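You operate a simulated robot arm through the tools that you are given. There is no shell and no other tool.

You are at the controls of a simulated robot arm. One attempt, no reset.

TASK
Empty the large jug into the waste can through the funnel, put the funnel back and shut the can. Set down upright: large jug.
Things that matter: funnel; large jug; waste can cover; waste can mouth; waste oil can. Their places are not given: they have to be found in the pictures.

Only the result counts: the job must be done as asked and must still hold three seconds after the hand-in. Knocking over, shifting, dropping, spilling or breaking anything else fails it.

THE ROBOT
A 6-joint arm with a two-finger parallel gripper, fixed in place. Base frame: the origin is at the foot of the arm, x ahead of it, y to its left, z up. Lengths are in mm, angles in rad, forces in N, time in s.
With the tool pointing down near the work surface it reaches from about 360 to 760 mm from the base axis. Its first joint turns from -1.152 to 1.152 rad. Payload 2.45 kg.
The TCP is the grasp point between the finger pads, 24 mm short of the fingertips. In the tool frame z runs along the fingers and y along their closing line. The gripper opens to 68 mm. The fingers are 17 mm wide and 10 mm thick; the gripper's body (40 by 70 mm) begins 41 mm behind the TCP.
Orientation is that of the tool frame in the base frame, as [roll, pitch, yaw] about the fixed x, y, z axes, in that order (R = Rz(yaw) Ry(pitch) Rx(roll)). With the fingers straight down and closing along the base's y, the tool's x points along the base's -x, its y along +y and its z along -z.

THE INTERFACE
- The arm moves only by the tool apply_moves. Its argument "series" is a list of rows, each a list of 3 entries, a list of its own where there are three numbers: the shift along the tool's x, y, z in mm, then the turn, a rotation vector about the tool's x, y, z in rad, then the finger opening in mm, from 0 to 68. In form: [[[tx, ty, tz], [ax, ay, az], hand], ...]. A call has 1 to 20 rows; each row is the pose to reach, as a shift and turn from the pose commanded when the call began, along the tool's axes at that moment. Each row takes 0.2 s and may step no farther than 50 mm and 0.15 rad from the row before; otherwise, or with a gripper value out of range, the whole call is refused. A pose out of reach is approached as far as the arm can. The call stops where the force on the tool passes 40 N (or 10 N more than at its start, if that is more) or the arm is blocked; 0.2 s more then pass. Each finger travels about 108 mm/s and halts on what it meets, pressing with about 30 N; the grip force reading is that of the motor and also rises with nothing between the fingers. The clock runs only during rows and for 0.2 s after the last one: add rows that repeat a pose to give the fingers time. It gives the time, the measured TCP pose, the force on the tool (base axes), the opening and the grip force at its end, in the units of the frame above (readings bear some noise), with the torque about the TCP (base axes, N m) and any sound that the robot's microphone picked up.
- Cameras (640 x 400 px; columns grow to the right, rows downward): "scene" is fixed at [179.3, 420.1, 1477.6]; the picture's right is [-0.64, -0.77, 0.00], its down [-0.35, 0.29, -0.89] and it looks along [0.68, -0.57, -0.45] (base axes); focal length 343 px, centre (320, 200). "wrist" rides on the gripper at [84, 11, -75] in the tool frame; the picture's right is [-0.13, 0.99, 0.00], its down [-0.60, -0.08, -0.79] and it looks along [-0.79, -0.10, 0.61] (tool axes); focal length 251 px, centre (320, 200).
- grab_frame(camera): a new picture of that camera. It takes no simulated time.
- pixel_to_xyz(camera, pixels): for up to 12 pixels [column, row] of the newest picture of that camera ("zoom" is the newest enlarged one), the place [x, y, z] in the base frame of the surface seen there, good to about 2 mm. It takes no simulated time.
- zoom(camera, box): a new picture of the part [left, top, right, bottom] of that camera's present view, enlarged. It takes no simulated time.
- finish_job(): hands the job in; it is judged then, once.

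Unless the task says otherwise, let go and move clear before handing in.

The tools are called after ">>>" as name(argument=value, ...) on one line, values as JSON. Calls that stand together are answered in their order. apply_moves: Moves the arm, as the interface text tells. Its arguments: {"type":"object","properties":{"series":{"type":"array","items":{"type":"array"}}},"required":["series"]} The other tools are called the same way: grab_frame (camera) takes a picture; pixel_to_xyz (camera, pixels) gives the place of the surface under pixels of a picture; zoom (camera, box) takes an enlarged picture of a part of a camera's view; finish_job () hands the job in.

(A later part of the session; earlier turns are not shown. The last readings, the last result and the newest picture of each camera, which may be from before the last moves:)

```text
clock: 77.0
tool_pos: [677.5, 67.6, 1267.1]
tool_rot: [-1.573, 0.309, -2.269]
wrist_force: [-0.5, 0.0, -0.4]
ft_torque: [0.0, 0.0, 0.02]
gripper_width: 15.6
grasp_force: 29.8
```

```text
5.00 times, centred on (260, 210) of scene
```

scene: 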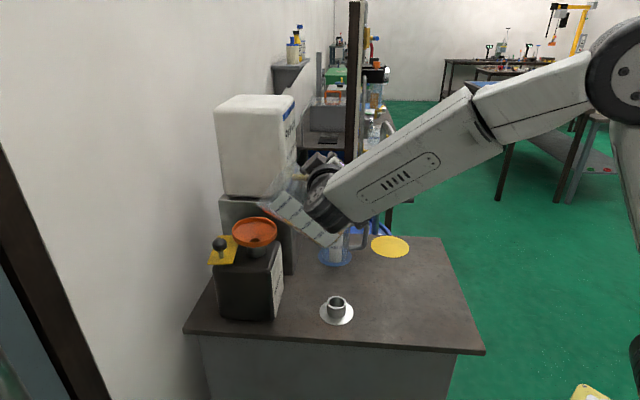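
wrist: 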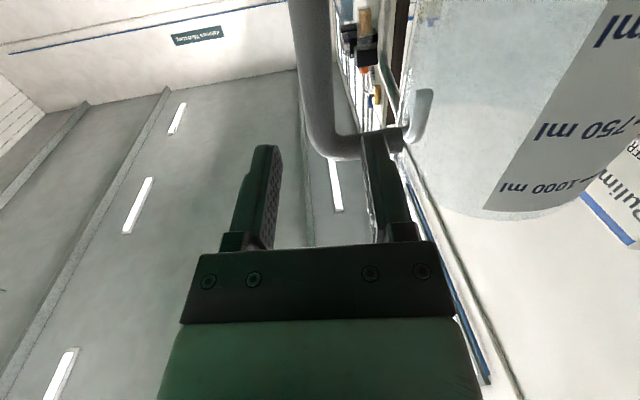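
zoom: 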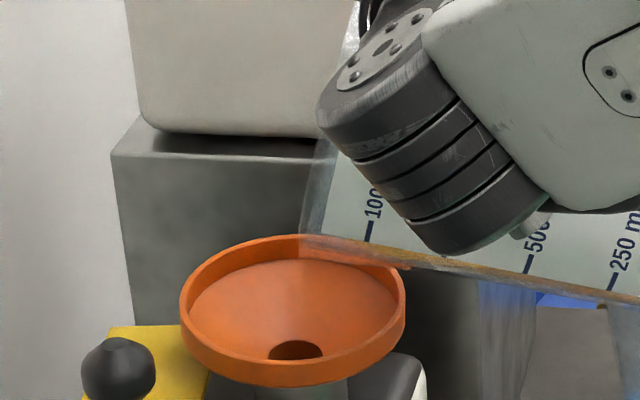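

>>> apply_moves(series=[[[-3.7, -0.1, 0], [0, 0, -0.0227], 0], [[-7.4, -0.2, 0], [0, 0, -0.0454], 0], [[-7.4, -0.2, 0], [0, 0, -0.0454], 0]])

>>> zoom(camera="scene", box=[220, 170, 300, 250])

>>> grab_frame(camera="wrist")

```text
clock: 77.8
tool_pos: [681.6, 71.4, 1269.0]
tool_rot: [-1.572, 0.263, -2.271]
wrist_force: [-0.3, 0.3, -1.3]
ft_torque: [0.01, 0.01, -0.02]
gripper_width: 15.4
grasp_force: 29.4
```

```text
5.00 times, centred on (260, 210) of scene
```

zoom: 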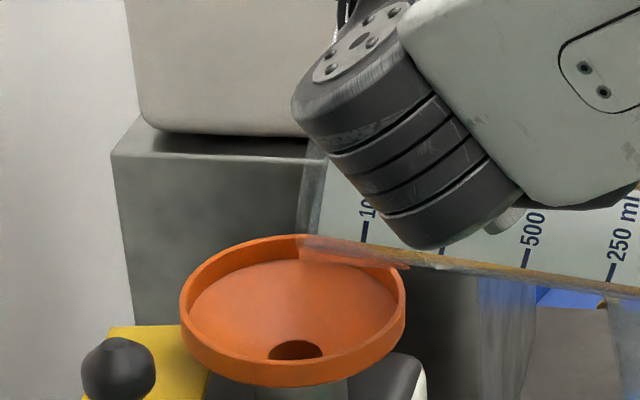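

```text
taken
```

wrist: 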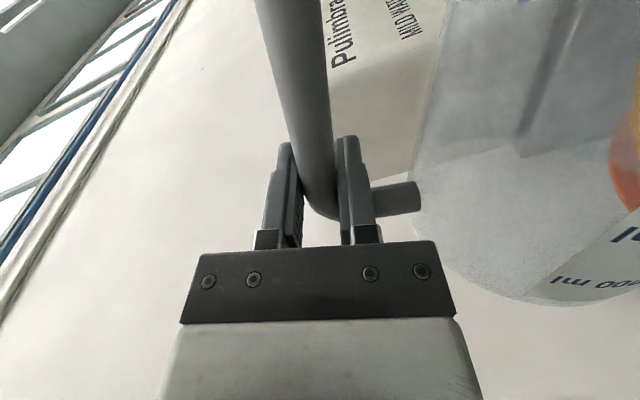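

>>> apply_moves(series=[[[-3.7, -0.5, 0], [0, 0, -0.0218], 0], [[-7.4, -1.1, 0], [0, 0, -0.0436], 0], [[-7.4, -1.1, 0], [0, 0, -0.0436], 0]])

>>> zoom(camera="scene", box=[220, 170, 300, 250])

```text
clock: 78.6
tool_pos: [686.5, 77.4, 1272.2]
tool_rot: [-1.573, 0.219, -2.268]
wrist_force: [0.3, 0.7, -1.1]
ft_torque: [0.01, -0.04, 0.03]
gripper_width: 15.7
grasp_force: 29.5
```

```text
5.00 times, centred on (260, 210) of scene
```

zoom: 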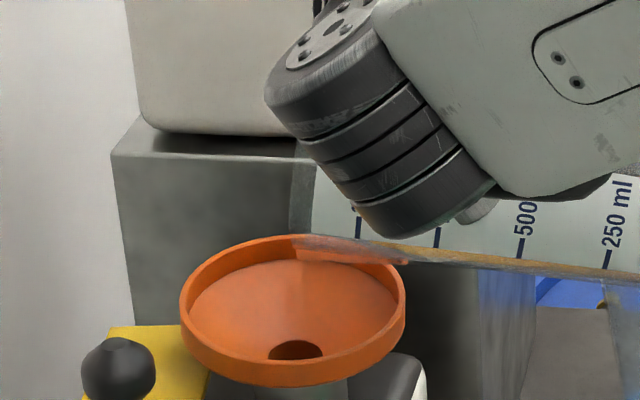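

Still no visible stream at about 77.5°. I'll check the lip and wall height over the funnel before going on.

>>> pixel_to_xyz(camera="zoom", pixels=[[296, 236], [300, 242], [320, 246], [340, 250], [370, 256], [400, 262], [430, 255], [300, 215], [310, 225], [335, 235], [480, 265], [350, 262]])

>>> zoom(camera="scene", box=[250, 200, 300, 240])

```text
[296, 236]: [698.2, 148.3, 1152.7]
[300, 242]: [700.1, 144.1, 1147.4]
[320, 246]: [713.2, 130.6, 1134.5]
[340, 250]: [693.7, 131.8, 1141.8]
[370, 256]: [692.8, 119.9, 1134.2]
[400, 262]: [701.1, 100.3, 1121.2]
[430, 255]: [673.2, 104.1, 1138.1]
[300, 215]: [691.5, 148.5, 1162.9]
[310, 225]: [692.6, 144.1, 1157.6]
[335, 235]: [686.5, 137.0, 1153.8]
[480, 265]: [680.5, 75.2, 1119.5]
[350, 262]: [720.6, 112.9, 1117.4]
```

```text
10.00 times, centred on (275, 220) of scene
```

zoom: 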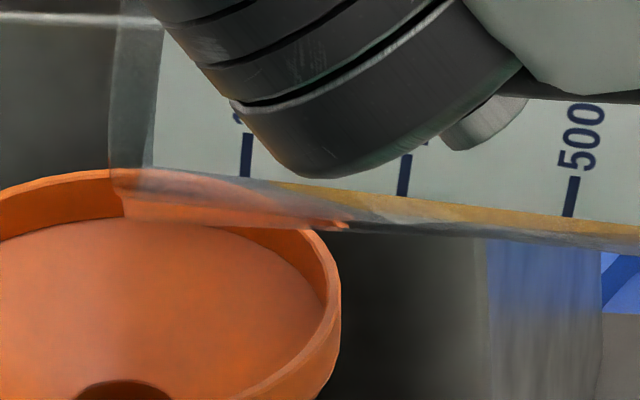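

>>> zoom(camera="scene", box=[240, 150, 380, 260])

```text
3.64 times, centred on (310, 205) of scene
```

zoom: 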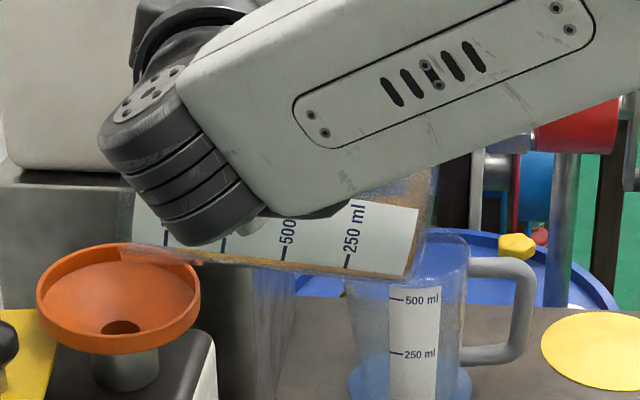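

>>> pixel_to_xyz(camera="zoom", pixels=[[405, 190], [415, 185], [420, 200], [400, 200], [425, 220], [415, 250], [410, 272], [350, 268], [250, 262], [395, 185], [430, 180], [430, 200]])

```text
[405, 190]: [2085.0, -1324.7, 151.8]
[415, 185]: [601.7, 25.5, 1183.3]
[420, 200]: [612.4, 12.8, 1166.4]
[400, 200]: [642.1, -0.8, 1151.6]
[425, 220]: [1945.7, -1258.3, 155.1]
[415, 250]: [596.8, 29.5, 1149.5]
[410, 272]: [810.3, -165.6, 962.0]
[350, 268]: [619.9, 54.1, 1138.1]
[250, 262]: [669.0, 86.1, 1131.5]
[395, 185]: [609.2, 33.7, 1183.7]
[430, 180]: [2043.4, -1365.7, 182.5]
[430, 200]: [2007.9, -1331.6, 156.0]
```

Comparing frames, the amber edge is receding from the lip as the tilt grows (67° to 77°), so oil is leaving into the funnel without a drawn stream, and no spill is visible. I'll keep the lip fixed over the funnel and tilt on slowly to 90°.

>>> apply_moves(series=[[[-3.7, -0.7, 0], [0, 0, -0.022], 0], [[-7.5, -1.3, 0], [0, 0, -0.0445], 0], [[-7.5, -1.3, 0], [0, 0, -0.0445], 0], [[-11.2, -1.8, 0], [0, 0, -0.066], 0], [[-15, -2.3, 0], [0, 0, -0.0881], 0], [[-15, -2.3, 0], [0, 0, -0.0881], 0], [[-18.7, -2.6, 0], [0, 0, -0.11], 0], [[-22.4, -2.9, 0], [0, 0, -0.1318], 0], [[-22.4, -2.9, 0], [0, 0, -0.1318], 0], [[-26.1, -3, 0], [0, 0, -0.1536], 0], [[-29.8, -3.2, 0], [0, 0, -0.1754], 0], [[-29.8, -3.2, 0], [0, 0, -0.1754], 0]])

>>> zoom(camera="scene", box=[200, 150, 340, 260])

```text
clock: 81.2
tool_pos: [703.3, 98.2, 1281.6]
tool_rot: [-1.572, 0.044, -2.268]
wrist_force: [-0.8, -0.4, -1.1]
ft_torque: [0.07, -0.04, -0.02]
gripper_width: 15.5
grasp_force: 29.9
```

```text
3.64 times, centred on (270, 205) of scene
```

zoom: 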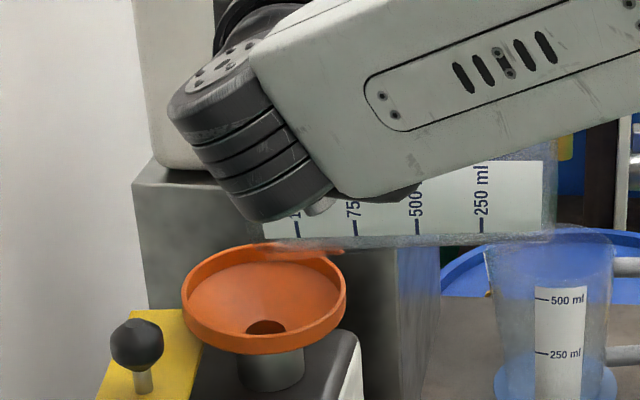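

At 87.5° no amber remains visible in the jug and nothing shows on the can or table. I'll tilt on to about 105° to drain it fully and hold.

>>> apply_moves(series=[[[-7.4, -1, 0], [0, 0, -0.044], 0], [[-14.7, -2, 0], [0, 0, -0.087], 0], [[-22.1, -2.9, 0], [0, 0, -0.131], 0], [[-29.6, -3, 0], [0, 0, -0.174], 0], [[-37.2, -3.1, 0], [0, 0, -0.218], 0], [[-44.6, -2.6, 0], [0, 0, -0.262], 0], [[-52, -2.1, 0], [0, 0, -0.305], 0], [[-52, -2.1, 0], [0, 0, -0.305], 0], [[-52, -2.1, 0], [0, 0, -0.305], 0], [[-52, -2.1, 0], [0, 0, -0.305], 0], [[-52, -2.1, 0], [0, 0, -0.305], 0], [[-52, -2.1, 0], [0, 0, -0.305], 0]])

>>> grab_frame(camera="scene")

>>> zoom(camera="scene", box=[190, 130, 350, 260])

```text
clock: 83.8
tool_pos: [738.6, 138.9, 1287.1]
tool_rot: [-1.573, -0.262, -2.269]
wrist_force: [0.1, -0.6, -1.2]
ft_torque: [0.05, -0.05, -0.01]
gripper_width: 15.6
grasp_force: 30.2
```

```text
taken
```

scene: 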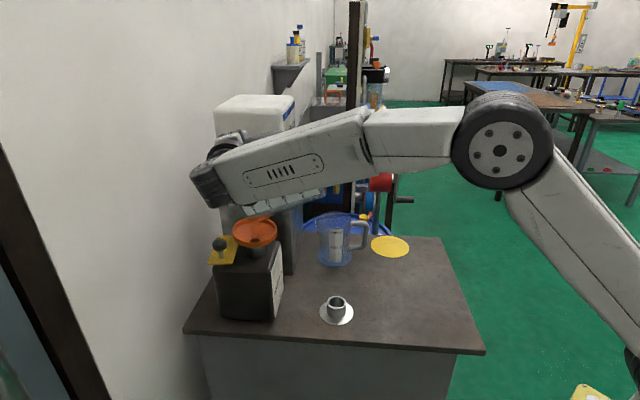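

```text
3.08 times, centred on (270, 195) of scene
```

zoom: 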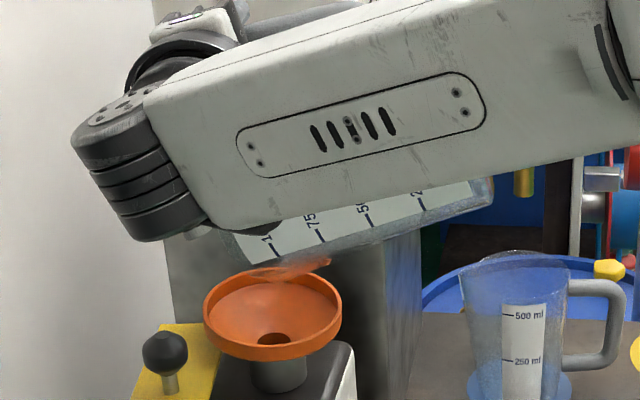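

The jug is at 105° with the lip right over the funnel, and it looks empty. I'll hold a few more seconds to let it drain.

>>> apply_moves(series=[[[0, 0, 0], [0, 0, 0], 0], [[0, 0, 0], [0, 0, 0], 0], [[0, 0, 0], [0, 0, 0], 0], [[0, 0, 0], [0, 0, 0], 0], [[0, 0, 0], [0, 0, 0], 0], [[0, 0, 0], [0, 0, 0], 0], [[0, 0, 0], [0, 0, 0], 0], [[0, 0, 0], [0, 0, 0], 0], [[0, 0, 0], [0, 0, 0], 0], [[0, 0, 0], [0, 0, 0], 0], [[0, 0, 0], [0, 0, 0], 0], [[0, 0, 0], [0, 0, 0], 0]])

>>> grab_frame(camera="wrist")

>>> zoom(camera="scene", box=[220, 190, 300, 250])

```text
clock: 86.4
tool_pos: [737.4, 138.5, 1286.6]
tool_rot: [-1.574, -0.261, -2.27]
wrist_force: [-0.5, 0.3, -1.3]
ft_torque: [0.04, -0.03, -0.02]
gripper_width: 15.5
grasp_force: 29.5
```

```text
taken
```

wrist: 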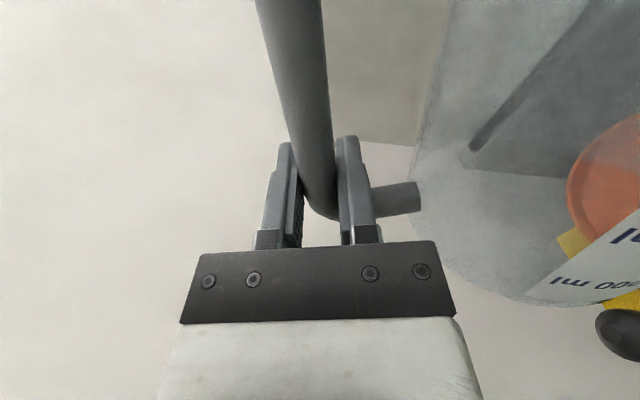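

```text
6.67 times, centred on (260, 220) of scene
```

zoom: 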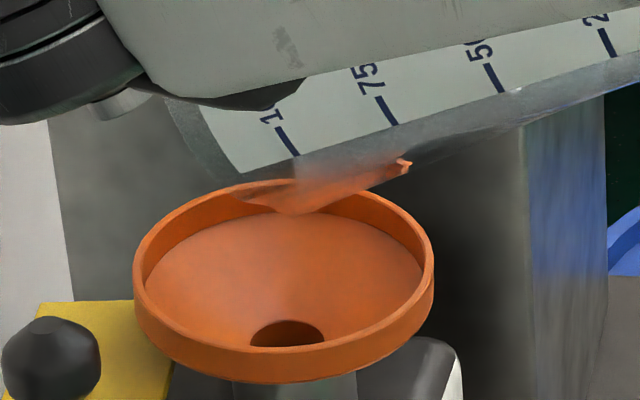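

The jug is empty. I'll reverse the tilt back to 45° with the lip still over the funnel, rising as before.

>>> apply_moves(series=[[[14.1, 4.7, 0], [0, 0, 0.0873], 0], [[28.3, 9.5, 0], [0, 0, 0.1745], 0], [[42.4, 14.2, 0], [0, 0, 0.2618], 0], [[55.2, 20.8, 0], [0, 0, 0.3491], 0], [[68.1, 27.5, 0], [0, 0, 0.4363], 0], [[80.9, 34.1, 0], [0, 0, 0.5236], 0], [[91.4, 43, 0], [0, 0, 0.6109], 0], [[101.8, 52, 0], [0, 0, 0.6981], 0], [[112.3, 60.9, 0], [0, 0, 0.7854], 0], [[121, 66.5, 0], [0, 0, 0.8727], 0], [[129.6, 72.2, 0], [0, 0, 0.96], 0], [[138.3, 77.8, 0], [0, 0, 1.0472], 0], [[138.3, 77.8, 0], [0, 0, 1.0472], 0]])

>>> grab_frame(camera="scene")

>>> zoom(camera="scene", box=[200, 150, 360, 280])

```text
clock: 89.2
tool_pos: [639.2, 21.3, 1246.2]
tool_rot: [-1.572, 0.79, -2.272]
wrist_force: [0.5, 0.1, -1.5]
ft_torque: [-0.04, 0.03, 0.01]
gripper_width: 15.6
grasp_force: 29.5
```

```text
taken
```

scene: 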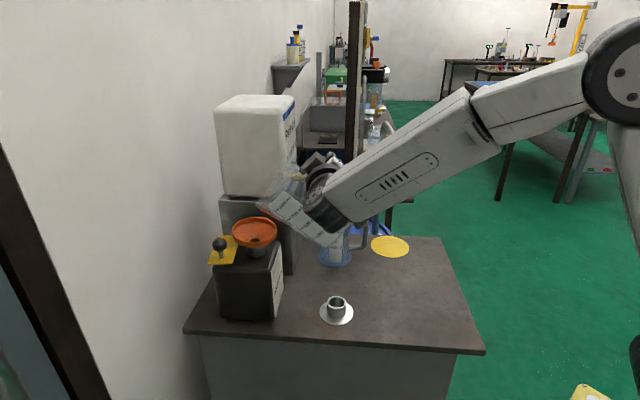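

```text
3.08 times, centred on (280, 215) of scene
```

zoom: 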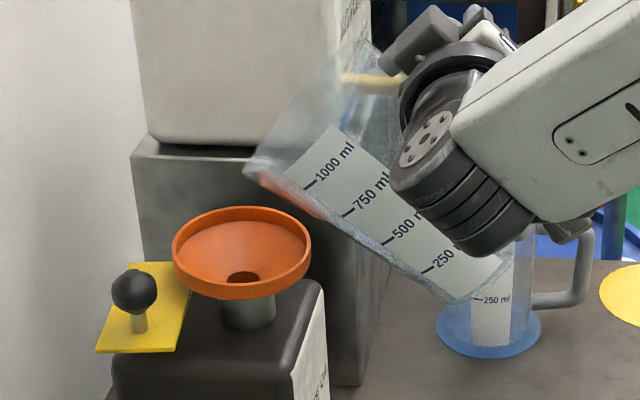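

The jug shows no amber; it's empty. I'm retracting it away from the funnel and turning it upright.

>>> apply_moves(series=[[[8, -8, 1.2], [0, 0, 0], 0], [[22, -22, 3.2], [0, 0, 0], 0], [[38, -38, 5.5], [0, 0, 0], 0], [[54, -54, 7.8], [0, 0, 0], 0], [[68, -68, 9.9], [0, 0, 0], 0], [[75.7, -75.7, 11], [0, 0, 0], 0], [[75.7, -75.7, 11], [0, 0, 0.06], 0], [[75.7, -75.7, 11], [0, 0, 0.15], 0], [[75.7, -75.7, 11], [0, 0, 0.25], 0], [[75.7, -75.7, 11], [0, 0, 0.35], 0], [[75.7, -75.7, 11], [0, 0, 0.45], 0], [[75.7, -75.7, 11], [0, 0, 0.55], 0], [[75.7, -75.7, 11], [0, 0, 0.65], 0], [[75.7, -75.7, 11], [0, 0, 0.73], 0], [[75.7, -75.7, 11], [0, 0, 0.785], 0], [[75.7, -75.7, 11], [0, 0, 0.785], 0]])

>>> grab_frame(camera="scene")

```text
clock: 92.6
tool_pos: [578.0, -68.6, 1247.2]
tool_rot: [2.246, 1.567, 1.548]
wrist_force: [0.4, -0.4, -2.2]
ft_torque: [-0.04, 0.06, -0.03]
gripper_width: 15.7
grasp_force: 30.0
```

```text
taken
```

scene: 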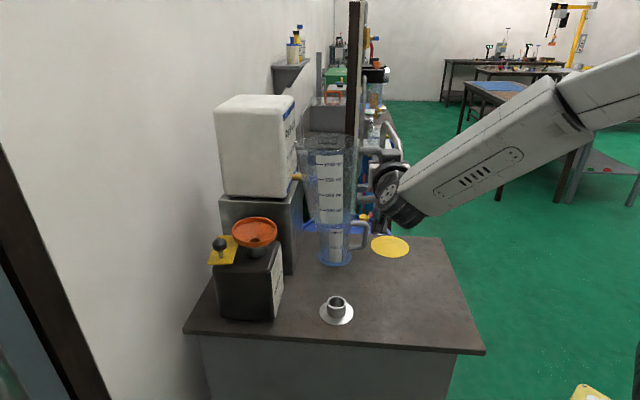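

The jug is upright again, with no oil in it. I'm carrying it back above its original place.

>>> apply_moves(series=[[[0, -7.5, 2.6], [0, 0, 0], 0], [[0, -22.6, 8], [0, 0, 0], 0], [[0, -45, 15.9], [0, 0, 0], 0], [[0, -71.5, 25.2], [0, 0, 0], 0], [[0, -97.7, 34.4], [0, 0, 0], 0], [[0, -123.9, 43.7], [0, 0, 0], 0], [[0, -150.4, 53], [0, 0, 0], 0], [[0, -173, 61], [0, 0, 0], 0], [[0, -191.8, 67.6], [0, 0, 0], 0], [[0, -204.8, 72.2], [0, 0, 0], 0], [[0, -213.3, 75.2], [0, 0, 0], 0], [[0, -213.3, 75.2], [0, 0, 0], 0]])

>>> grab_frame(camera="scene")

>>> zoom(camera="scene", box=[380, 110, 500, 220])

```text
clock: 95.2
tool_pos: [498.8, -279.6, 1245.9]
tool_rot: [2.58, 1.57, 1.882]
wrist_force: [-0.5, 0.2, -0.5]
ft_torque: [-0.03, 0.06, 0.0]
gripper_width: 15.6
grasp_force: 29.4
```

```text
taken
```

scene: 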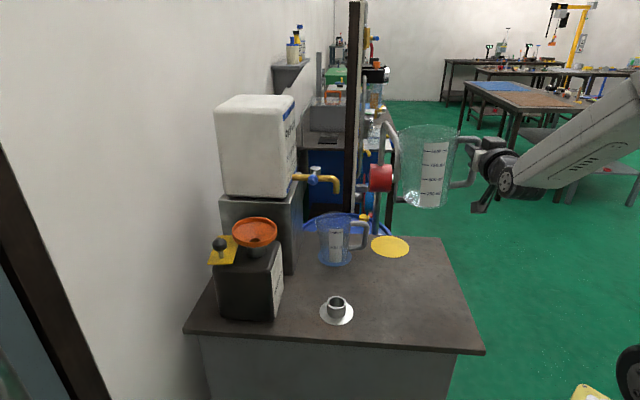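

```text
3.64 times, centred on (440, 165) of scene
```

zoom: 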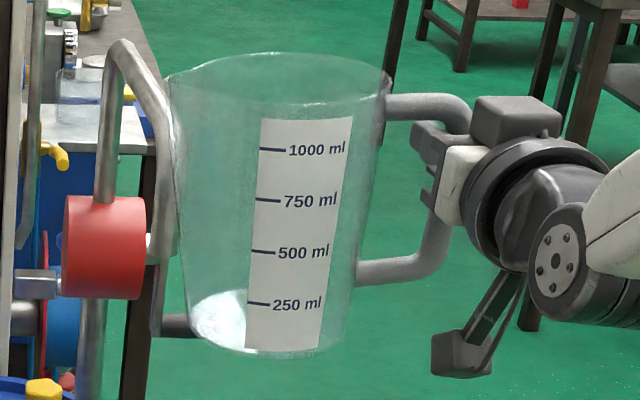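

The jug is above its spot, leaning forward only about 1.5°. I'm correcting that and lowering to just above the table.

>>> apply_moves(series=[[[8, 0, 0], [0, 0, 0.01], 0], [[24, 0, 0], [0, 0, 0.025], 0], [[48, 0, 0], [0, 0, 0.025], 0], [[76, 0, 0], [0, 0, 0.025], 0], [[104, 0, 0], [0, 0, 0.025], 0], [[132, 0, 0], [0, 0, 0.025], 0], [[160, 0, 0], [0, 0, 0.025], 0], [[186, 0, 0], [0, 0, 0.025], 0], [[208, 0, 0], [0, 0, 0.025], 0], [[224, 0, 0], [0, 0, 0.025], 0], [[232, 0, 0], [0, 0, 0.025], 0], [[236, 0, 0], [0, 0, 0.025], 0], [[236, 0, 0], [0, 0, 0.025], 0]])

>>> zoom(camera="scene", box=[370, 200, 490, 310])

```text
clock: 98.0
tool_pos: [498.6, -279.4, 1010.0]
tool_rot: [1.628, 1.545, 0.93]
wrist_force: [-0.1, 0.5, -1.0]
ft_torque: [-0.04, 0.05, 0.0]
gripper_width: 15.7
grasp_force: 30.1
```

```text
3.64 times, centred on (430, 255) of scene
```

zoom: 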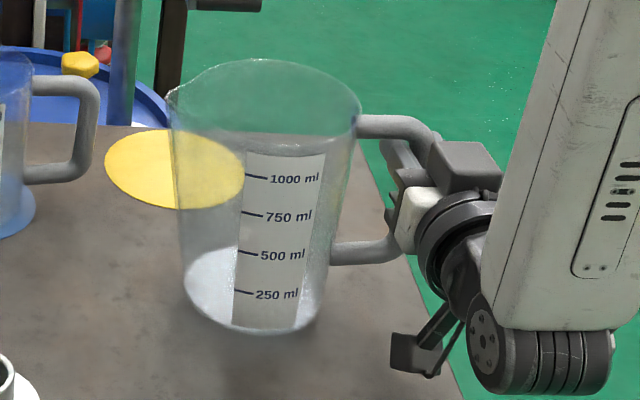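

About 8 mm to go. Lowering in small steps until contact.

>>> apply_moves(series=[[[2, 0, 0], [0, 0, 0], 0], [[4, 0, 0], [0, 0, 0], 0]])

>>> apply_moves(series=[[[1.5, 0, 0], [0, 0, 0], 0]])

>>> apply_moves(series=[[[1.2, 0, 0], [0, 0, 0], 0]])

```text
clock: 98.6
tool_pos: [498.2, -278.8, 1006.6]
tool_rot: [1.643, 1.545, 0.944]
wrist_force: [-0.5, 0.8, -2.1]
ft_torque: [-0.02, 0.09, 0.02]
gripper_width: 15.6
grasp_force: 29.9
```

```text
clock: 99.0
tool_pos: [498.4, -278.3, 1004.8]
tool_rot: [1.638, 1.544, 0.938]
wrist_force: [-0.8, -0.5, -1.4]
ft_torque: [-0.03, 0.04, 0.01]
gripper_width: 15.6
grasp_force: 30.4
```

```text
clock: 99.4
tool_pos: [498.9, -279.1, 1004.1]
tool_rot: [1.63, 1.545, 0.93]
wrist_force: [1.1, 0.3, -1.3]
ft_torque: [-0.05, 0.04, 0.0]
gripper_width: 15.8
grasp_force: 29.6
```

>>> apply_moves(series=[[[1.2, 0, 0], [0, 0, 0], 0]])

>>> apply_moves(series=[[[1, 0, 0], [0, 0, 0], 0]])

>>> apply_moves(series=[[[0, 0, 0], [0, 0, 0], 0]])

>>> zoom(camera="scene", box=[370, 200, 490, 310])

```text
clock: 99.8
tool_pos: [498.4, -278.4, 1001.9]
tool_rot: [1.633, 1.544, 0.935]
wrist_force: [-1.4, 0.5, -1.7]
ft_torque: [-0.03, 0.04, 0.0]
gripper_width: 15.4
grasp_force: 30.1
```

```text
clock: 100.2
tool_pos: [497.7, -279.8, 1000.9]
tool_rot: [1.621, 1.545, 0.921]
wrist_force: [-0.3, 0.0, -0.5]
ft_torque: [-0.01, 0.04, 0.03]
gripper_width: 15.5
grasp_force: 30.1
```

```text
clock: 100.6
tool_pos: [498.5, -279.7, 1000.7]
tool_rot: [1.634, 1.544, 0.935]
wrist_force: [0.5, -0.2, 0.2]
ft_torque: [-0.02, 0.03, -0.03]
gripper_width: 15.3
grasp_force: 29.6
```

```text
3.64 times, centred on (430, 255) of scene
```

zoom: 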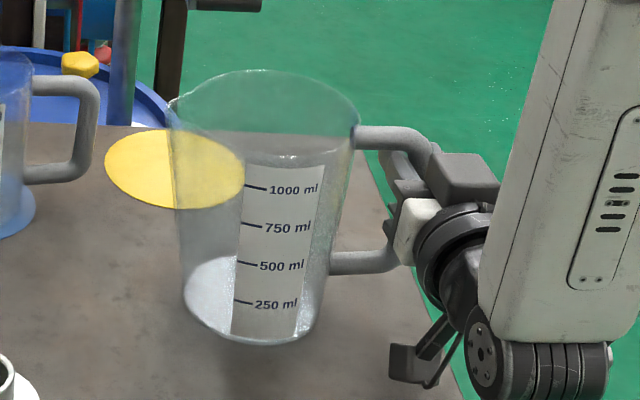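

The weight has come off the sensor and the label sits where it was originally, so the base is touching. I'll lower 0.8 mm more and then open.

>>> apply_moves(series=[[[0.8, 0, 0], [0, 0, 0], 0]])

>>> apply_moves(series=[[[0, 0, 0], [0, 0, 0], 18], [[0, 0, 0], [0, 0, 0], 24], [[0, 0, 0], [0, 0, 0], 32], [[0, 0, 0], [0, 0, 0], 40], [[0, 0, 0], [0, 0, 0], 40]])

>>> zoom(camera="scene", box=[370, 200, 490, 310])

```text
clock: 101.0
tool_pos: [499.4, -278.0, 999.7]
tool_rot: [1.605, 1.544, 0.904]
wrist_force: [0.7, -0.5, 0.7]
ft_torque: [0.08, -0.11, -0.04]
gripper_width: 15.8
grasp_force: 29.9
```

```text
clock: 102.2
tool_pos: [499.2, -278.4, 999.4]
tool_rot: [1.638, 1.545, 0.938]
wrist_force: [0.4, 0.4, -0.1]
ft_torque: [-0.01, -0.02, -0.02]
gripper_width: 40.1
grasp_force: 0.0
```

```text
3.64 times, centred on (430, 255) of scene
```

zoom: 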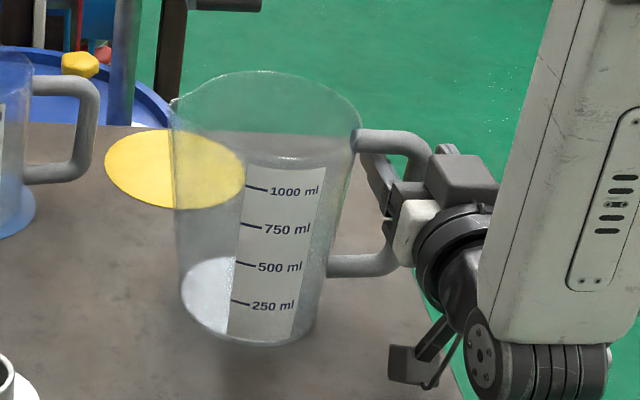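

The jug stands upright and released. I'm backing the fingers out of the handle along the tool axis, then going outward and up.

>>> apply_moves(series=[[[0, 0, -10], [0, 0, 0], 40], [[0, 0, -25], [0, 0, 0], 40], [[0, 0, -41], [0, 0, 0], 40], [[0, -25, -41], [0, 0, 0], 40], [[0, -50, -41], [0, 0, 0], 40], [[0, -50, -22], [0, 0, 0], 40], [[0, -50, -4], [0, 0, 0], 40], [[-35, -50, -4], [0, 0, 0], 40], [[-70, -50, -4], [0, 0, 0], 40], [[-105, -50, -4], [0, 0, 0], 40], [[-140, -50, -4], [0, 0, 0], 40], [[-140, -50, -4], [0, 0, 0], 40]])

>>> grab_frame(camera="scene")

>>> zoom(camera="scene", box=[370, 200, 490, 310])

```text
clock: 104.8
tool_pos: [461.6, -316.7, 1140.3]
tool_rot: [1.656, 1.545, 0.956]
wrist_force: [0.1, -0.1, -0.2]
ft_torque: [0.0, -0.01, 0.02]
gripper_width: 40.1
grasp_force: 0.1
```

```text
taken
```

scene: 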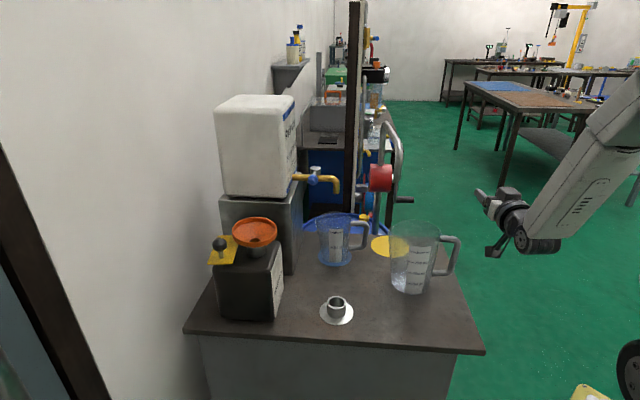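

```text
3.64 times, centred on (430, 255) of scene
```

zoom: 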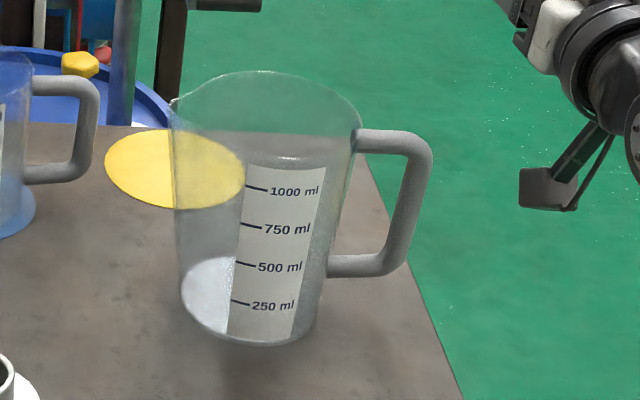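

The jug is standing upright and clear. Next is the funnel: I'll measure its pose in the can mouth precisely from the unobstructed scene view.

>>> zoom(camera="scene", box=[215, 205, 295, 265])

```text
6.67 times, centred on (255, 235) of scene
```

zoom: 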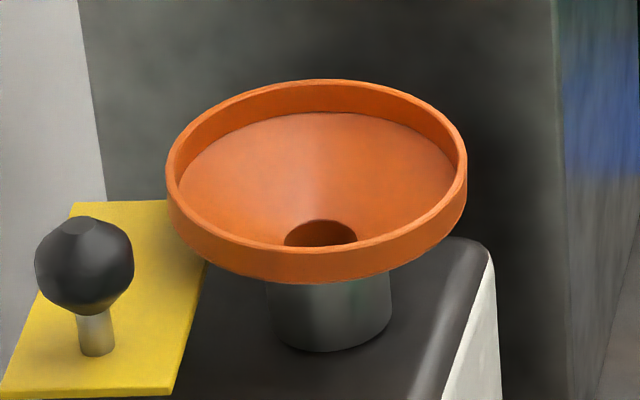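

>>> pixel_to_xyz(camera="zoom", pixels=[[169, 180], [185, 125], [250, 88], [330, 82], [420, 105], [463, 165], [440, 212], [380, 240], [310, 250], [230, 235], [310, 278], [400, 262]])

>>> pixel_to_xyz(camera="zoom", pixels=[[320, 235], [290, 240], [350, 236], [320, 150], [240, 200], [420, 190], [330, 345], [275, 320], [388, 310], [330, 290], [85, 260], [95, 345]])

```text
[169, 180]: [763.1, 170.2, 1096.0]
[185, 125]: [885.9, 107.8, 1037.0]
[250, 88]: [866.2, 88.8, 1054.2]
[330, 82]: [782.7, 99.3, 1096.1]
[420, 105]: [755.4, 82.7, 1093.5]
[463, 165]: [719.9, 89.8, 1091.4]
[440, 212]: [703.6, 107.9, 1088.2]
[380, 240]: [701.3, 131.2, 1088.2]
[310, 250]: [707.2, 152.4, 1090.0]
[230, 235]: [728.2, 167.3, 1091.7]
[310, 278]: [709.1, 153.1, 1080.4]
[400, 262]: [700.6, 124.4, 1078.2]
```

```text
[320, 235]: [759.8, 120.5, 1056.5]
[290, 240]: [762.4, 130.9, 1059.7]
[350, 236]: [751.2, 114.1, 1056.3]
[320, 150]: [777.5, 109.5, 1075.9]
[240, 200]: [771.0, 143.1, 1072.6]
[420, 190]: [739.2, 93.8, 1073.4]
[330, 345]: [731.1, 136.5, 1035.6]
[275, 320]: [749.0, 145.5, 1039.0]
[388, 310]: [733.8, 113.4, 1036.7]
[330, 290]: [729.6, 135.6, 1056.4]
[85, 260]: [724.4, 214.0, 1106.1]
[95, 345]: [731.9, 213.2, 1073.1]
```

The funnel in the mouth: rim centre about (747,126.7,1092), near side low by 0.086 rad. I'll bring the tool back to the 45°-style grip orientation, this time radially aligned (azimuth 9.6°), at an intermediate point.

>>> apply_moves(series=[[[3.6, 26.5, -13.9], [-0.0086, 0.0789, 0.0781], 40], [[7.1, 53, -27.8], [-0.0171, 0.1577, 0.1563], 40], [[10.7, 79.5, -41.7], [-0.0257, 0.2366, 0.2344], 40], [[14.3, 106, -55.6], [-0.0343, 0.3154, 0.3126], 40], [[17.9, 132.6, -69.5], [-0.0429, 0.3943, 0.3907], 40], [[21.4, 159.1, -83.4], [-0.0514, 0.4731, 0.4689], 40], [[25, 185.6, -97.3], [-0.06, 0.552, 0.547], 40], [[28.6, 212.1, -111.1], [-0.0686, 0.6309, 0.6251], 40], [[32.1, 238.6, -125], [-0.0771, 0.7097, 0.7033], 40], [[35.7, 265.1, -138.9], [-0.0857, 0.7886, 0.7814], 40], [[39.3, 291.7, -152.8], [-0.0943, 0.8674, 0.8596], 40], [[42.9, 318.2, -166.7], [-0.1029, 0.9463, 0.9377], 40], [[46.4, 344.7, -180.6], [-0.1114, 1.0251, 1.0159], 40], [[50, 371.2, -194.5], [-0.12, 1.104, 1.094], 40], [[50, 371.2, -194.5], [-0.12, 1.104, 1.094], 40]])

>>> grab_frame(camera="scene")

>>> grab_frame(camera="wrist")

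```text
clock: 108.0
tool_pos: [551.9, 92.1, 1100.4]
tool_rot: [2.266, -0.001, 1.739]
wrist_force: [-0.4, -0.1, 0.4]
ft_torque: [0.0, -0.01, 0.02]
gripper_width: 40.0
grasp_force: 0.1
```

```text
taken
```

scene: 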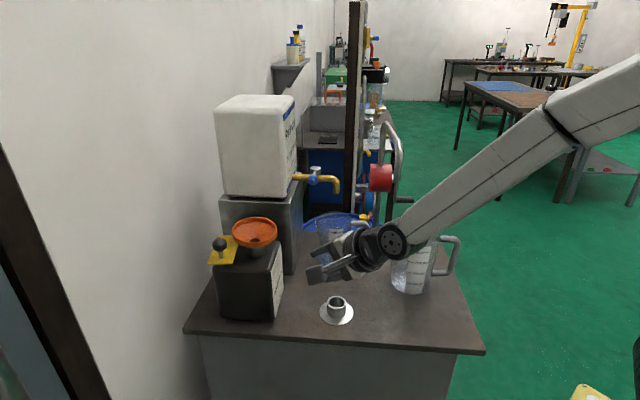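

```text
taken
```

wrist: 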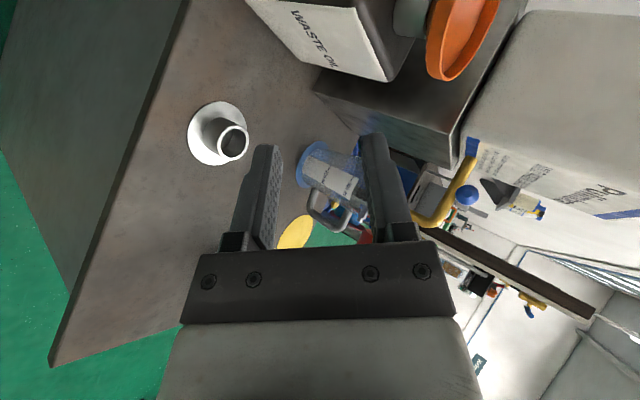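

Orientation is exact with no reach flags. Moving to the 60 mm standoff from the funnel wall and re-measuring there.

>>> apply_moves(series=[[[0.4, 22.4, 14], [0, 0, 0], 30], [[0.8, 44.8, 27.9], [0, 0, 0], 30], [[1.2, 67.1, 41.9], [0, 0, 0], 26], [[1.6, 89.5, 55.8], [0, 0, 0], 26], [[1.6, 89.5, 55.8], [0, 0, 0], 26]])

>>> grab_frame(camera="wrist")

>>> zoom(camera="wrist", box=[230, 0, 450, 200])

```text
clock: 109.2
tool_pos: [651.4, 111.5, 1133.4]
tool_rot: [2.264, 0.001, 1.739]
wrist_force: [0.3, 0.3, 0.1]
ft_torque: [-0.03, 0.02, -0.01]
gripper_width: 26.2
grasp_force: 0.0
```

```text
taken
```

wrist: 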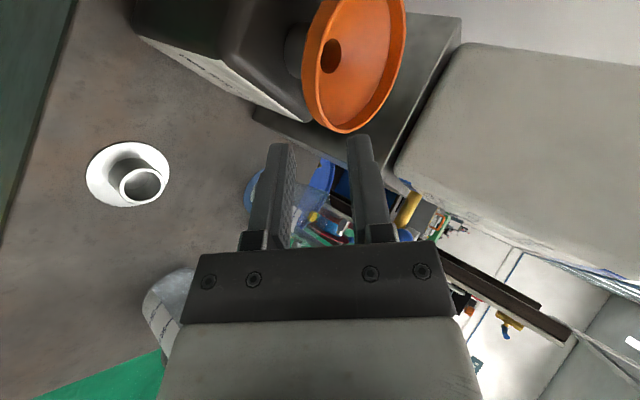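

```text
2.00 times, centred on (340, 100) of wrist
```

zoom: 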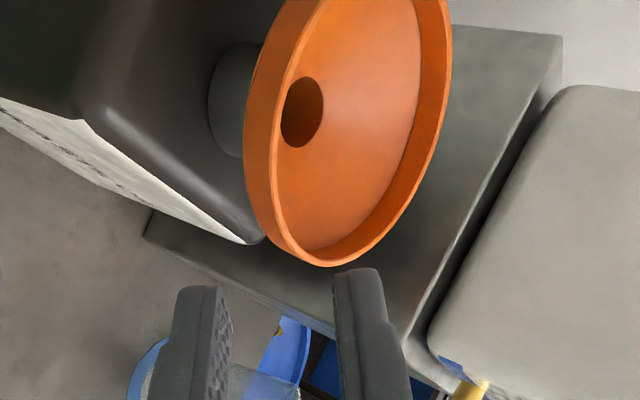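

>>> pixel_to_xyz(camera="zoom", pixels=[[272, 150], [274, 190], [285, 228], [305, 255], [330, 264], [370, 240], [410, 185], [440, 115], [448, 40], [290, 60], [247, 150], [250, 190]])

```text
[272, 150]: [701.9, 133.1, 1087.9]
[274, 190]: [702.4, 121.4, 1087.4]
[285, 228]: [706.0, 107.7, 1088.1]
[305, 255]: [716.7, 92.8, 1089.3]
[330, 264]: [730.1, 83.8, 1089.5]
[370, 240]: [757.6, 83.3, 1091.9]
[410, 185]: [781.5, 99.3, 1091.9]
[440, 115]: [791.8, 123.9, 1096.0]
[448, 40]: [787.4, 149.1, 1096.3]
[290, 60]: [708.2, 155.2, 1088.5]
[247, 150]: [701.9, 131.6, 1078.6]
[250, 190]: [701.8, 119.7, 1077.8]
```

The funnel fit is consistent: centre (746.8,126.5), tilt 0.092. I'm advancing along the tool axis to the same grip depth as before, fingers open 26 mm.

>>> apply_moves(series=[[[-0.3, -0.4, 15], [0, 0, 0], 26], [[-0.6, -0.8, 30], [0, 0, 0], 26], [[-0.9, -1.1, 44], [0, 0, 0], 26], [[-1.1, -1.4, 53], [0, 0, 0], 26], [[-1.1, -1.4, 59.4], [0, 0, 0], 26], [[-1.1, -1.4, 59.4], [0, 0, 0], 26]])

>>> zoom(camera="wrist", box=[230, 0, 450, 200])

>>> zoom(camera="scene", box=[215, 195, 305, 265])

```text
clock: 110.6
tool_pos: [694.1, 116.5, 1093.1]
tool_rot: [2.265, -0.001, 1.737]
wrist_force: [-0.5, -0.2, -0.1]
ft_torque: [0.01, -0.03, 0.0]
gripper_width: 25.9
grasp_force: 0.0
```

```text
2.00 times, centred on (340, 100) of wrist
```

zoom: 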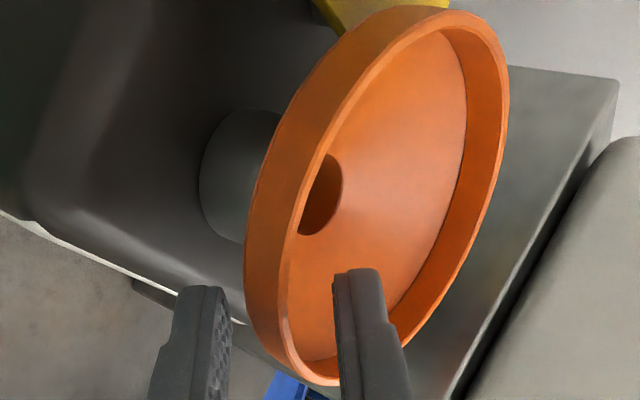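

```text
5.71 times, centred on (260, 230) of scene
```

zoom: 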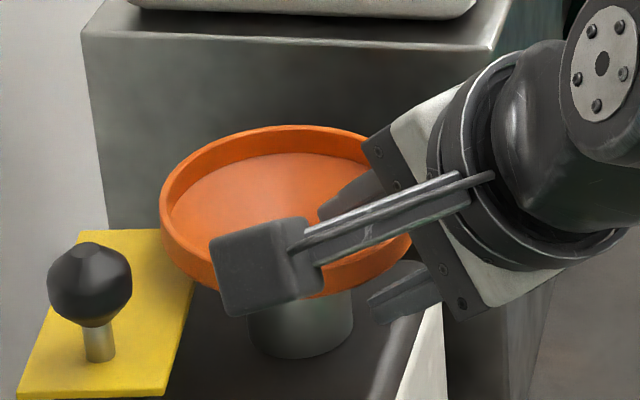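

No contact; the fingers straddle the wall as before. Closing in monitored steps.

>>> apply_moves(series=[[[0, 0, 0], [0, 0, 0], 16], [[0, 0, 0], [0, 0, 0], 10]])

>>> apply_moves(series=[[[0, 0, 0], [0, 0, 0], 7]])

>>> apply_moves(series=[[[0, 0, 0], [0, 0, 0], 5.5]])

```text
clock: 111.2
tool_pos: [695.3, 117.8, 1093.5]
tool_rot: [2.265, 0.0, 1.738]
wrist_force: [0.0, 0.5, -0.5]
ft_torque: [0.03, 0.02, -0.02]
gripper_width: 10.1
grasp_force: 0.1
```

```text
clock: 111.6
tool_pos: [694.9, 118.1, 1093.3]
tool_rot: [2.265, -0.001, 1.739]
wrist_force: [0.4, -0.1, 0.3]
ft_torque: [-0.01, -0.01, 0.02]
gripper_width: 7.5
grasp_force: 0.3
```

```text
clock: 112.0
tool_pos: [694.7, 118.4, 1094.7]
tool_rot: [2.266, -0.001, 1.738]
wrist_force: [1.2, 0.4, 0.1]
ft_torque: [0.01, -0.04, 0.01]
gripper_width: 6.2
grasp_force: 0.3
```

>>> apply_moves(series=[[[0, 0, 0], [0, 0, 0], 4]])

>>> apply_moves(series=[[[0, 0, 0], [0, 0, 0], 0], [[0, 0, 0], [0, 0, 0], 0]])

>>> zoom(camera="wrist", box=[230, 0, 450, 200])

```text
clock: 112.4
tool_pos: [694.9, 117.1, 1093.6]
tool_rot: [2.267, -0.001, 1.739]
wrist_force: [1.3, -0.2, 1.5]
ft_torque: [0.04, -0.06, 0.01]
gripper_width: 5.4
grasp_force: 1.1
```

```text
clock: 113.0
tool_pos: [695.1, 117.1, 1094.8]
tool_rot: [2.263, -0.001, 1.739]
wrist_force: [6.0, 3.2, 6.3]
ft_torque: [0.02, -0.45, 0.15]
gripper_width: 2.7
grasp_force: 26.6
```

```text
2.00 times, centred on (340, 100) of wrist
```

zoom: 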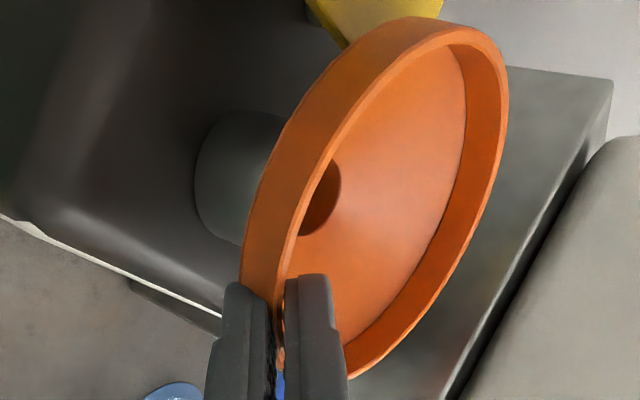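

Firm grip (2.7 mm, 26.6 N) with a small seat load. I'm lifting straight up gently.

>>> apply_moves(series=[[[0, 1.5, -1.3], [0, 0, 0], 0], [[0, 3.1, -2.6], [0, 0, 0], 0], [[0, 4.6, -3.8], [0, 0, 0], 0], [[0, 4.6, -3.8], [0, 0, 0], 0]])

>>> zoom(camera="scene", box=[215, 195, 305, 265])

```text
clock: 114.0
tool_pos: [693.1, 116.8, 1099.2]
tool_rot: [2.267, -0.001, 1.738]
wrist_force: [0.3, 0.5, 0.1]
ft_torque: [-0.03, 0.03, -0.02]
gripper_width: 2.4
grasp_force: 26.8
```

```text
5.71 times, centred on (260, 230) of scene
```

zoom: 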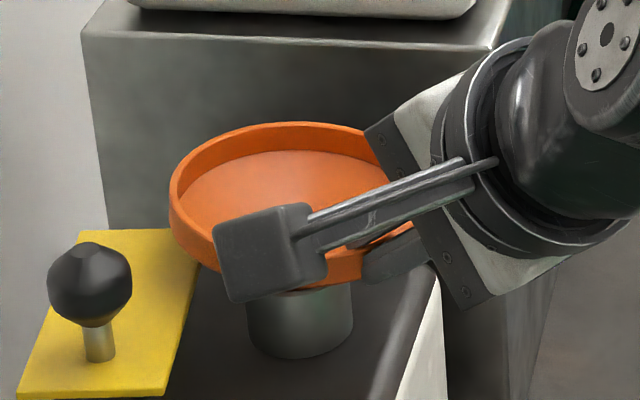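

Load-free and held. I'm lifting the spout fully clear of the mouth.

>>> apply_moves(series=[[[0, 4.6, -3.8], [0, 0, 0], 0], [[0, 10.8, -9], [0, 0, 0], 0], [[0, 18.4, -15.4], [0, 0, 0], 0], [[0, 26.1, -21.8], [0, 0, 0], 0], [[0, 33.8, -28.2], [0, 0, 0], 0], [[0, 33.8, -28.2], [0, 0, 0], 0]])

>>> grab_frame(camera="wrist")

>>> zoom(camera="scene", box=[205, 175, 315, 265])

```text
clock: 115.4
tool_pos: [694.6, 118.1, 1142.1]
tool_rot: [2.264, 0.0, 1.738]
wrist_force: [0.9, 0.3, -0.8]
ft_torque: [-0.02, 0.0, 0.02]
gripper_width: 2.2
grasp_force: 27.1
out of reach, approached as far as the arm can: row 2, 3, 4
```

```text
taken
```

wrist: 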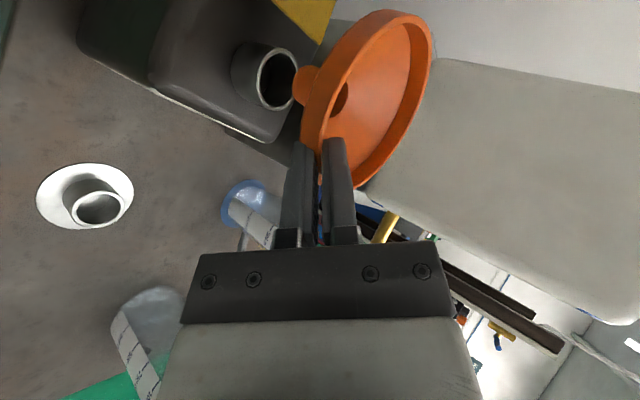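

```text
4.44 times, centred on (260, 220) of scene
```

zoom: 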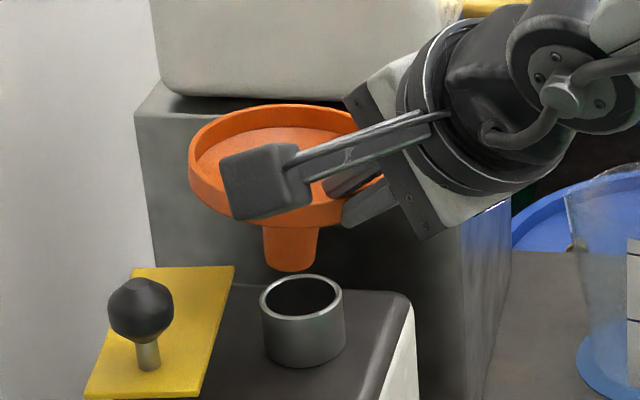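

The funnel is out, spout clear above the mouth. I'll measure its pose in the hand for the return to the stand.

>>> zoom(camera="wrist", box=[230, 0, 450, 200])

```text
2.00 times, centred on (340, 100) of wrist
```

zoom: 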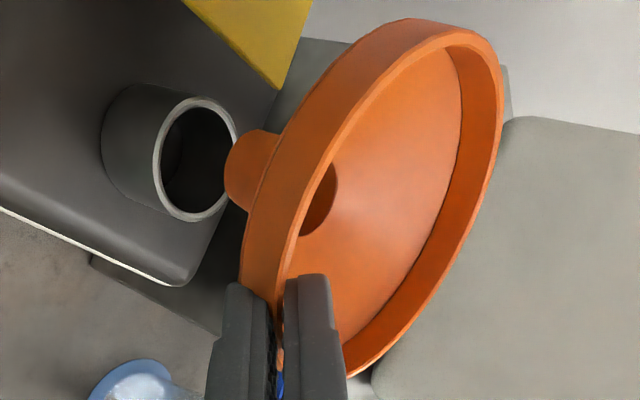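

>>> pixel_to_xyz(camera="zoom", pixels=[[279, 260], [285, 225], [320, 155], [370, 85], [430, 42], [485, 50], [499, 100], [480, 190], [430, 280], [370, 352], [232, 165], [255, 190]])

>>> pixel_to_xyz(camera="wrist", pixels=[[67, 200], [100, 190], [120, 215], [90, 227], [72, 215], [112, 196], [40, 195], [130, 190]])

```text
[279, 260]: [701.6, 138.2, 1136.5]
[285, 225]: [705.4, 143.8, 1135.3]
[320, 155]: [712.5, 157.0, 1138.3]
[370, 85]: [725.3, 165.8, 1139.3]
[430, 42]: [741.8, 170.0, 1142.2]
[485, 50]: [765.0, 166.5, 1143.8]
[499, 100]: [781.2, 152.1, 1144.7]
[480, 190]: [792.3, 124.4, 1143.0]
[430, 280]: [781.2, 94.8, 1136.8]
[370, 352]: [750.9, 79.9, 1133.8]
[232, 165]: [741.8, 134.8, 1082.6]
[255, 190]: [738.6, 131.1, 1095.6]
```

```text
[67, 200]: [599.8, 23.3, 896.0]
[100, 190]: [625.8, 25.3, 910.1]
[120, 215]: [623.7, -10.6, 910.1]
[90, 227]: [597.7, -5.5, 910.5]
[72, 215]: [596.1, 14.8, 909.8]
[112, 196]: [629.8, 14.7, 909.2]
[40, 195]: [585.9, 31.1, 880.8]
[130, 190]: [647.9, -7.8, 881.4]
```

The stand hasn't moved: (612.8,8), ring at z≈910. The funnel is tilted in the hand (about 0.09 in x and y), so I'll level it, turn the tool to azimuth 0, and move back from the can at the same height.

>>> apply_moves(series=[[[-5.6, -6.4, -9.8], [0.0217, -0.0334, 0.0122], 0], [[-11.1, -12.8, -19.7], [0.0435, -0.0668, 0.0244], 0], [[-16.7, -19.1, -29.5], [0.0652, -0.1002, 0.0365], 0], [[-22.2, -25.5, -39.4], [0.087, -0.1336, 0.0487], 0], [[-27.8, -31.9, -49.2], [0.1087, -0.167, 0.0609], 0], [[-27.8, -31.9, -49.2], [0.1087, -0.167, 0.0609], 0]])

>>> grab_frame(camera="wrist")

>>> zoom(camera="scene", box=[205, 175, 345, 285])

```text
clock: 116.8
tool_pos: [642.3, 79.2, 1151.0]
tool_rot: [2.369, 0.069, 1.576]
wrist_force: [-0.7, 0.8, -0.8]
ft_torque: [0.01, 0.02, 0.02]
gripper_width: 2.4
grasp_force: 26.4
```

```text
taken
```

wrist: 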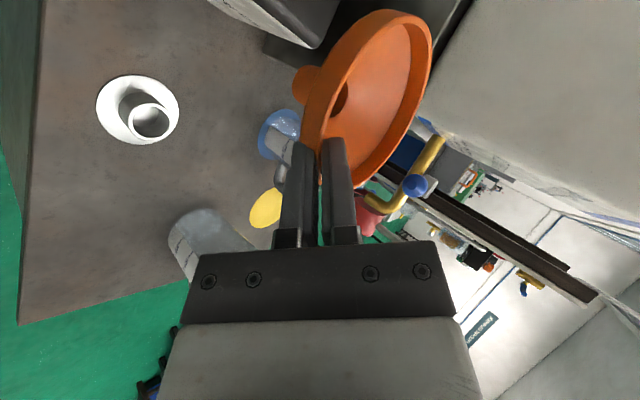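

```text
3.64 times, centred on (275, 230) of scene
```

zoom: 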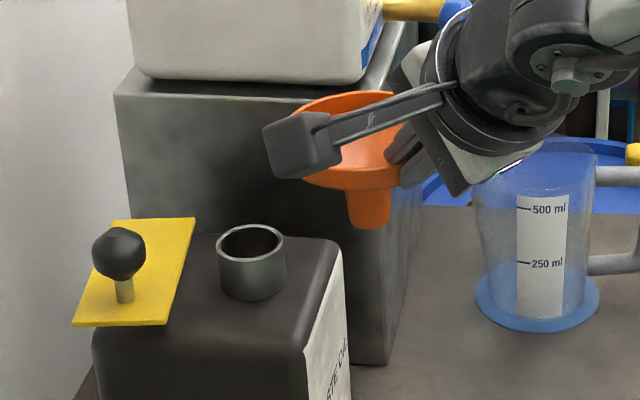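

>>> zoom(camera="wrist", box=[230, 0, 450, 200])

>>> pixel_to_xyz(camera="zoom", pixels=[[279, 260], [285, 225], [320, 155], [370, 85], [430, 42], [485, 50], [499, 100], [480, 190], [430, 280], [370, 352], [232, 165], [250, 150]])

```text
2.00 times, centred on (340, 100) of wrist
```

zoom: 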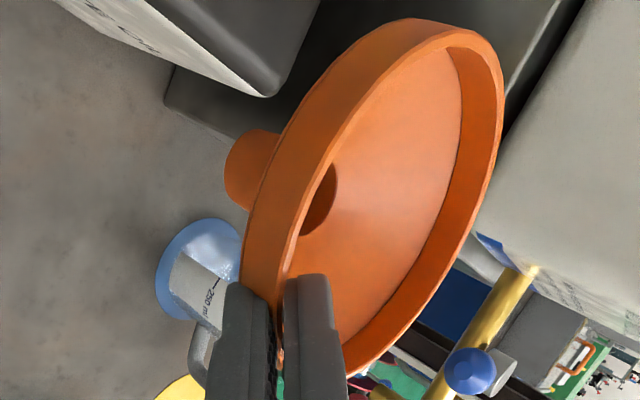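

```text
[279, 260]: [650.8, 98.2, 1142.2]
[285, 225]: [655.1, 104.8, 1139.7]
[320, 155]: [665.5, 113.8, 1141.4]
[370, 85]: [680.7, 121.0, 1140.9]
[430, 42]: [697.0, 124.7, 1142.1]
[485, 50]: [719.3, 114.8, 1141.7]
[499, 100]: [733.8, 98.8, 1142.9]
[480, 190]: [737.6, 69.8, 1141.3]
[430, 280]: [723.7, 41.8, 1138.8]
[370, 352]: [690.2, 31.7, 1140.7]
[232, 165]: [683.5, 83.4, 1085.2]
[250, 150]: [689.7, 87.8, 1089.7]
```

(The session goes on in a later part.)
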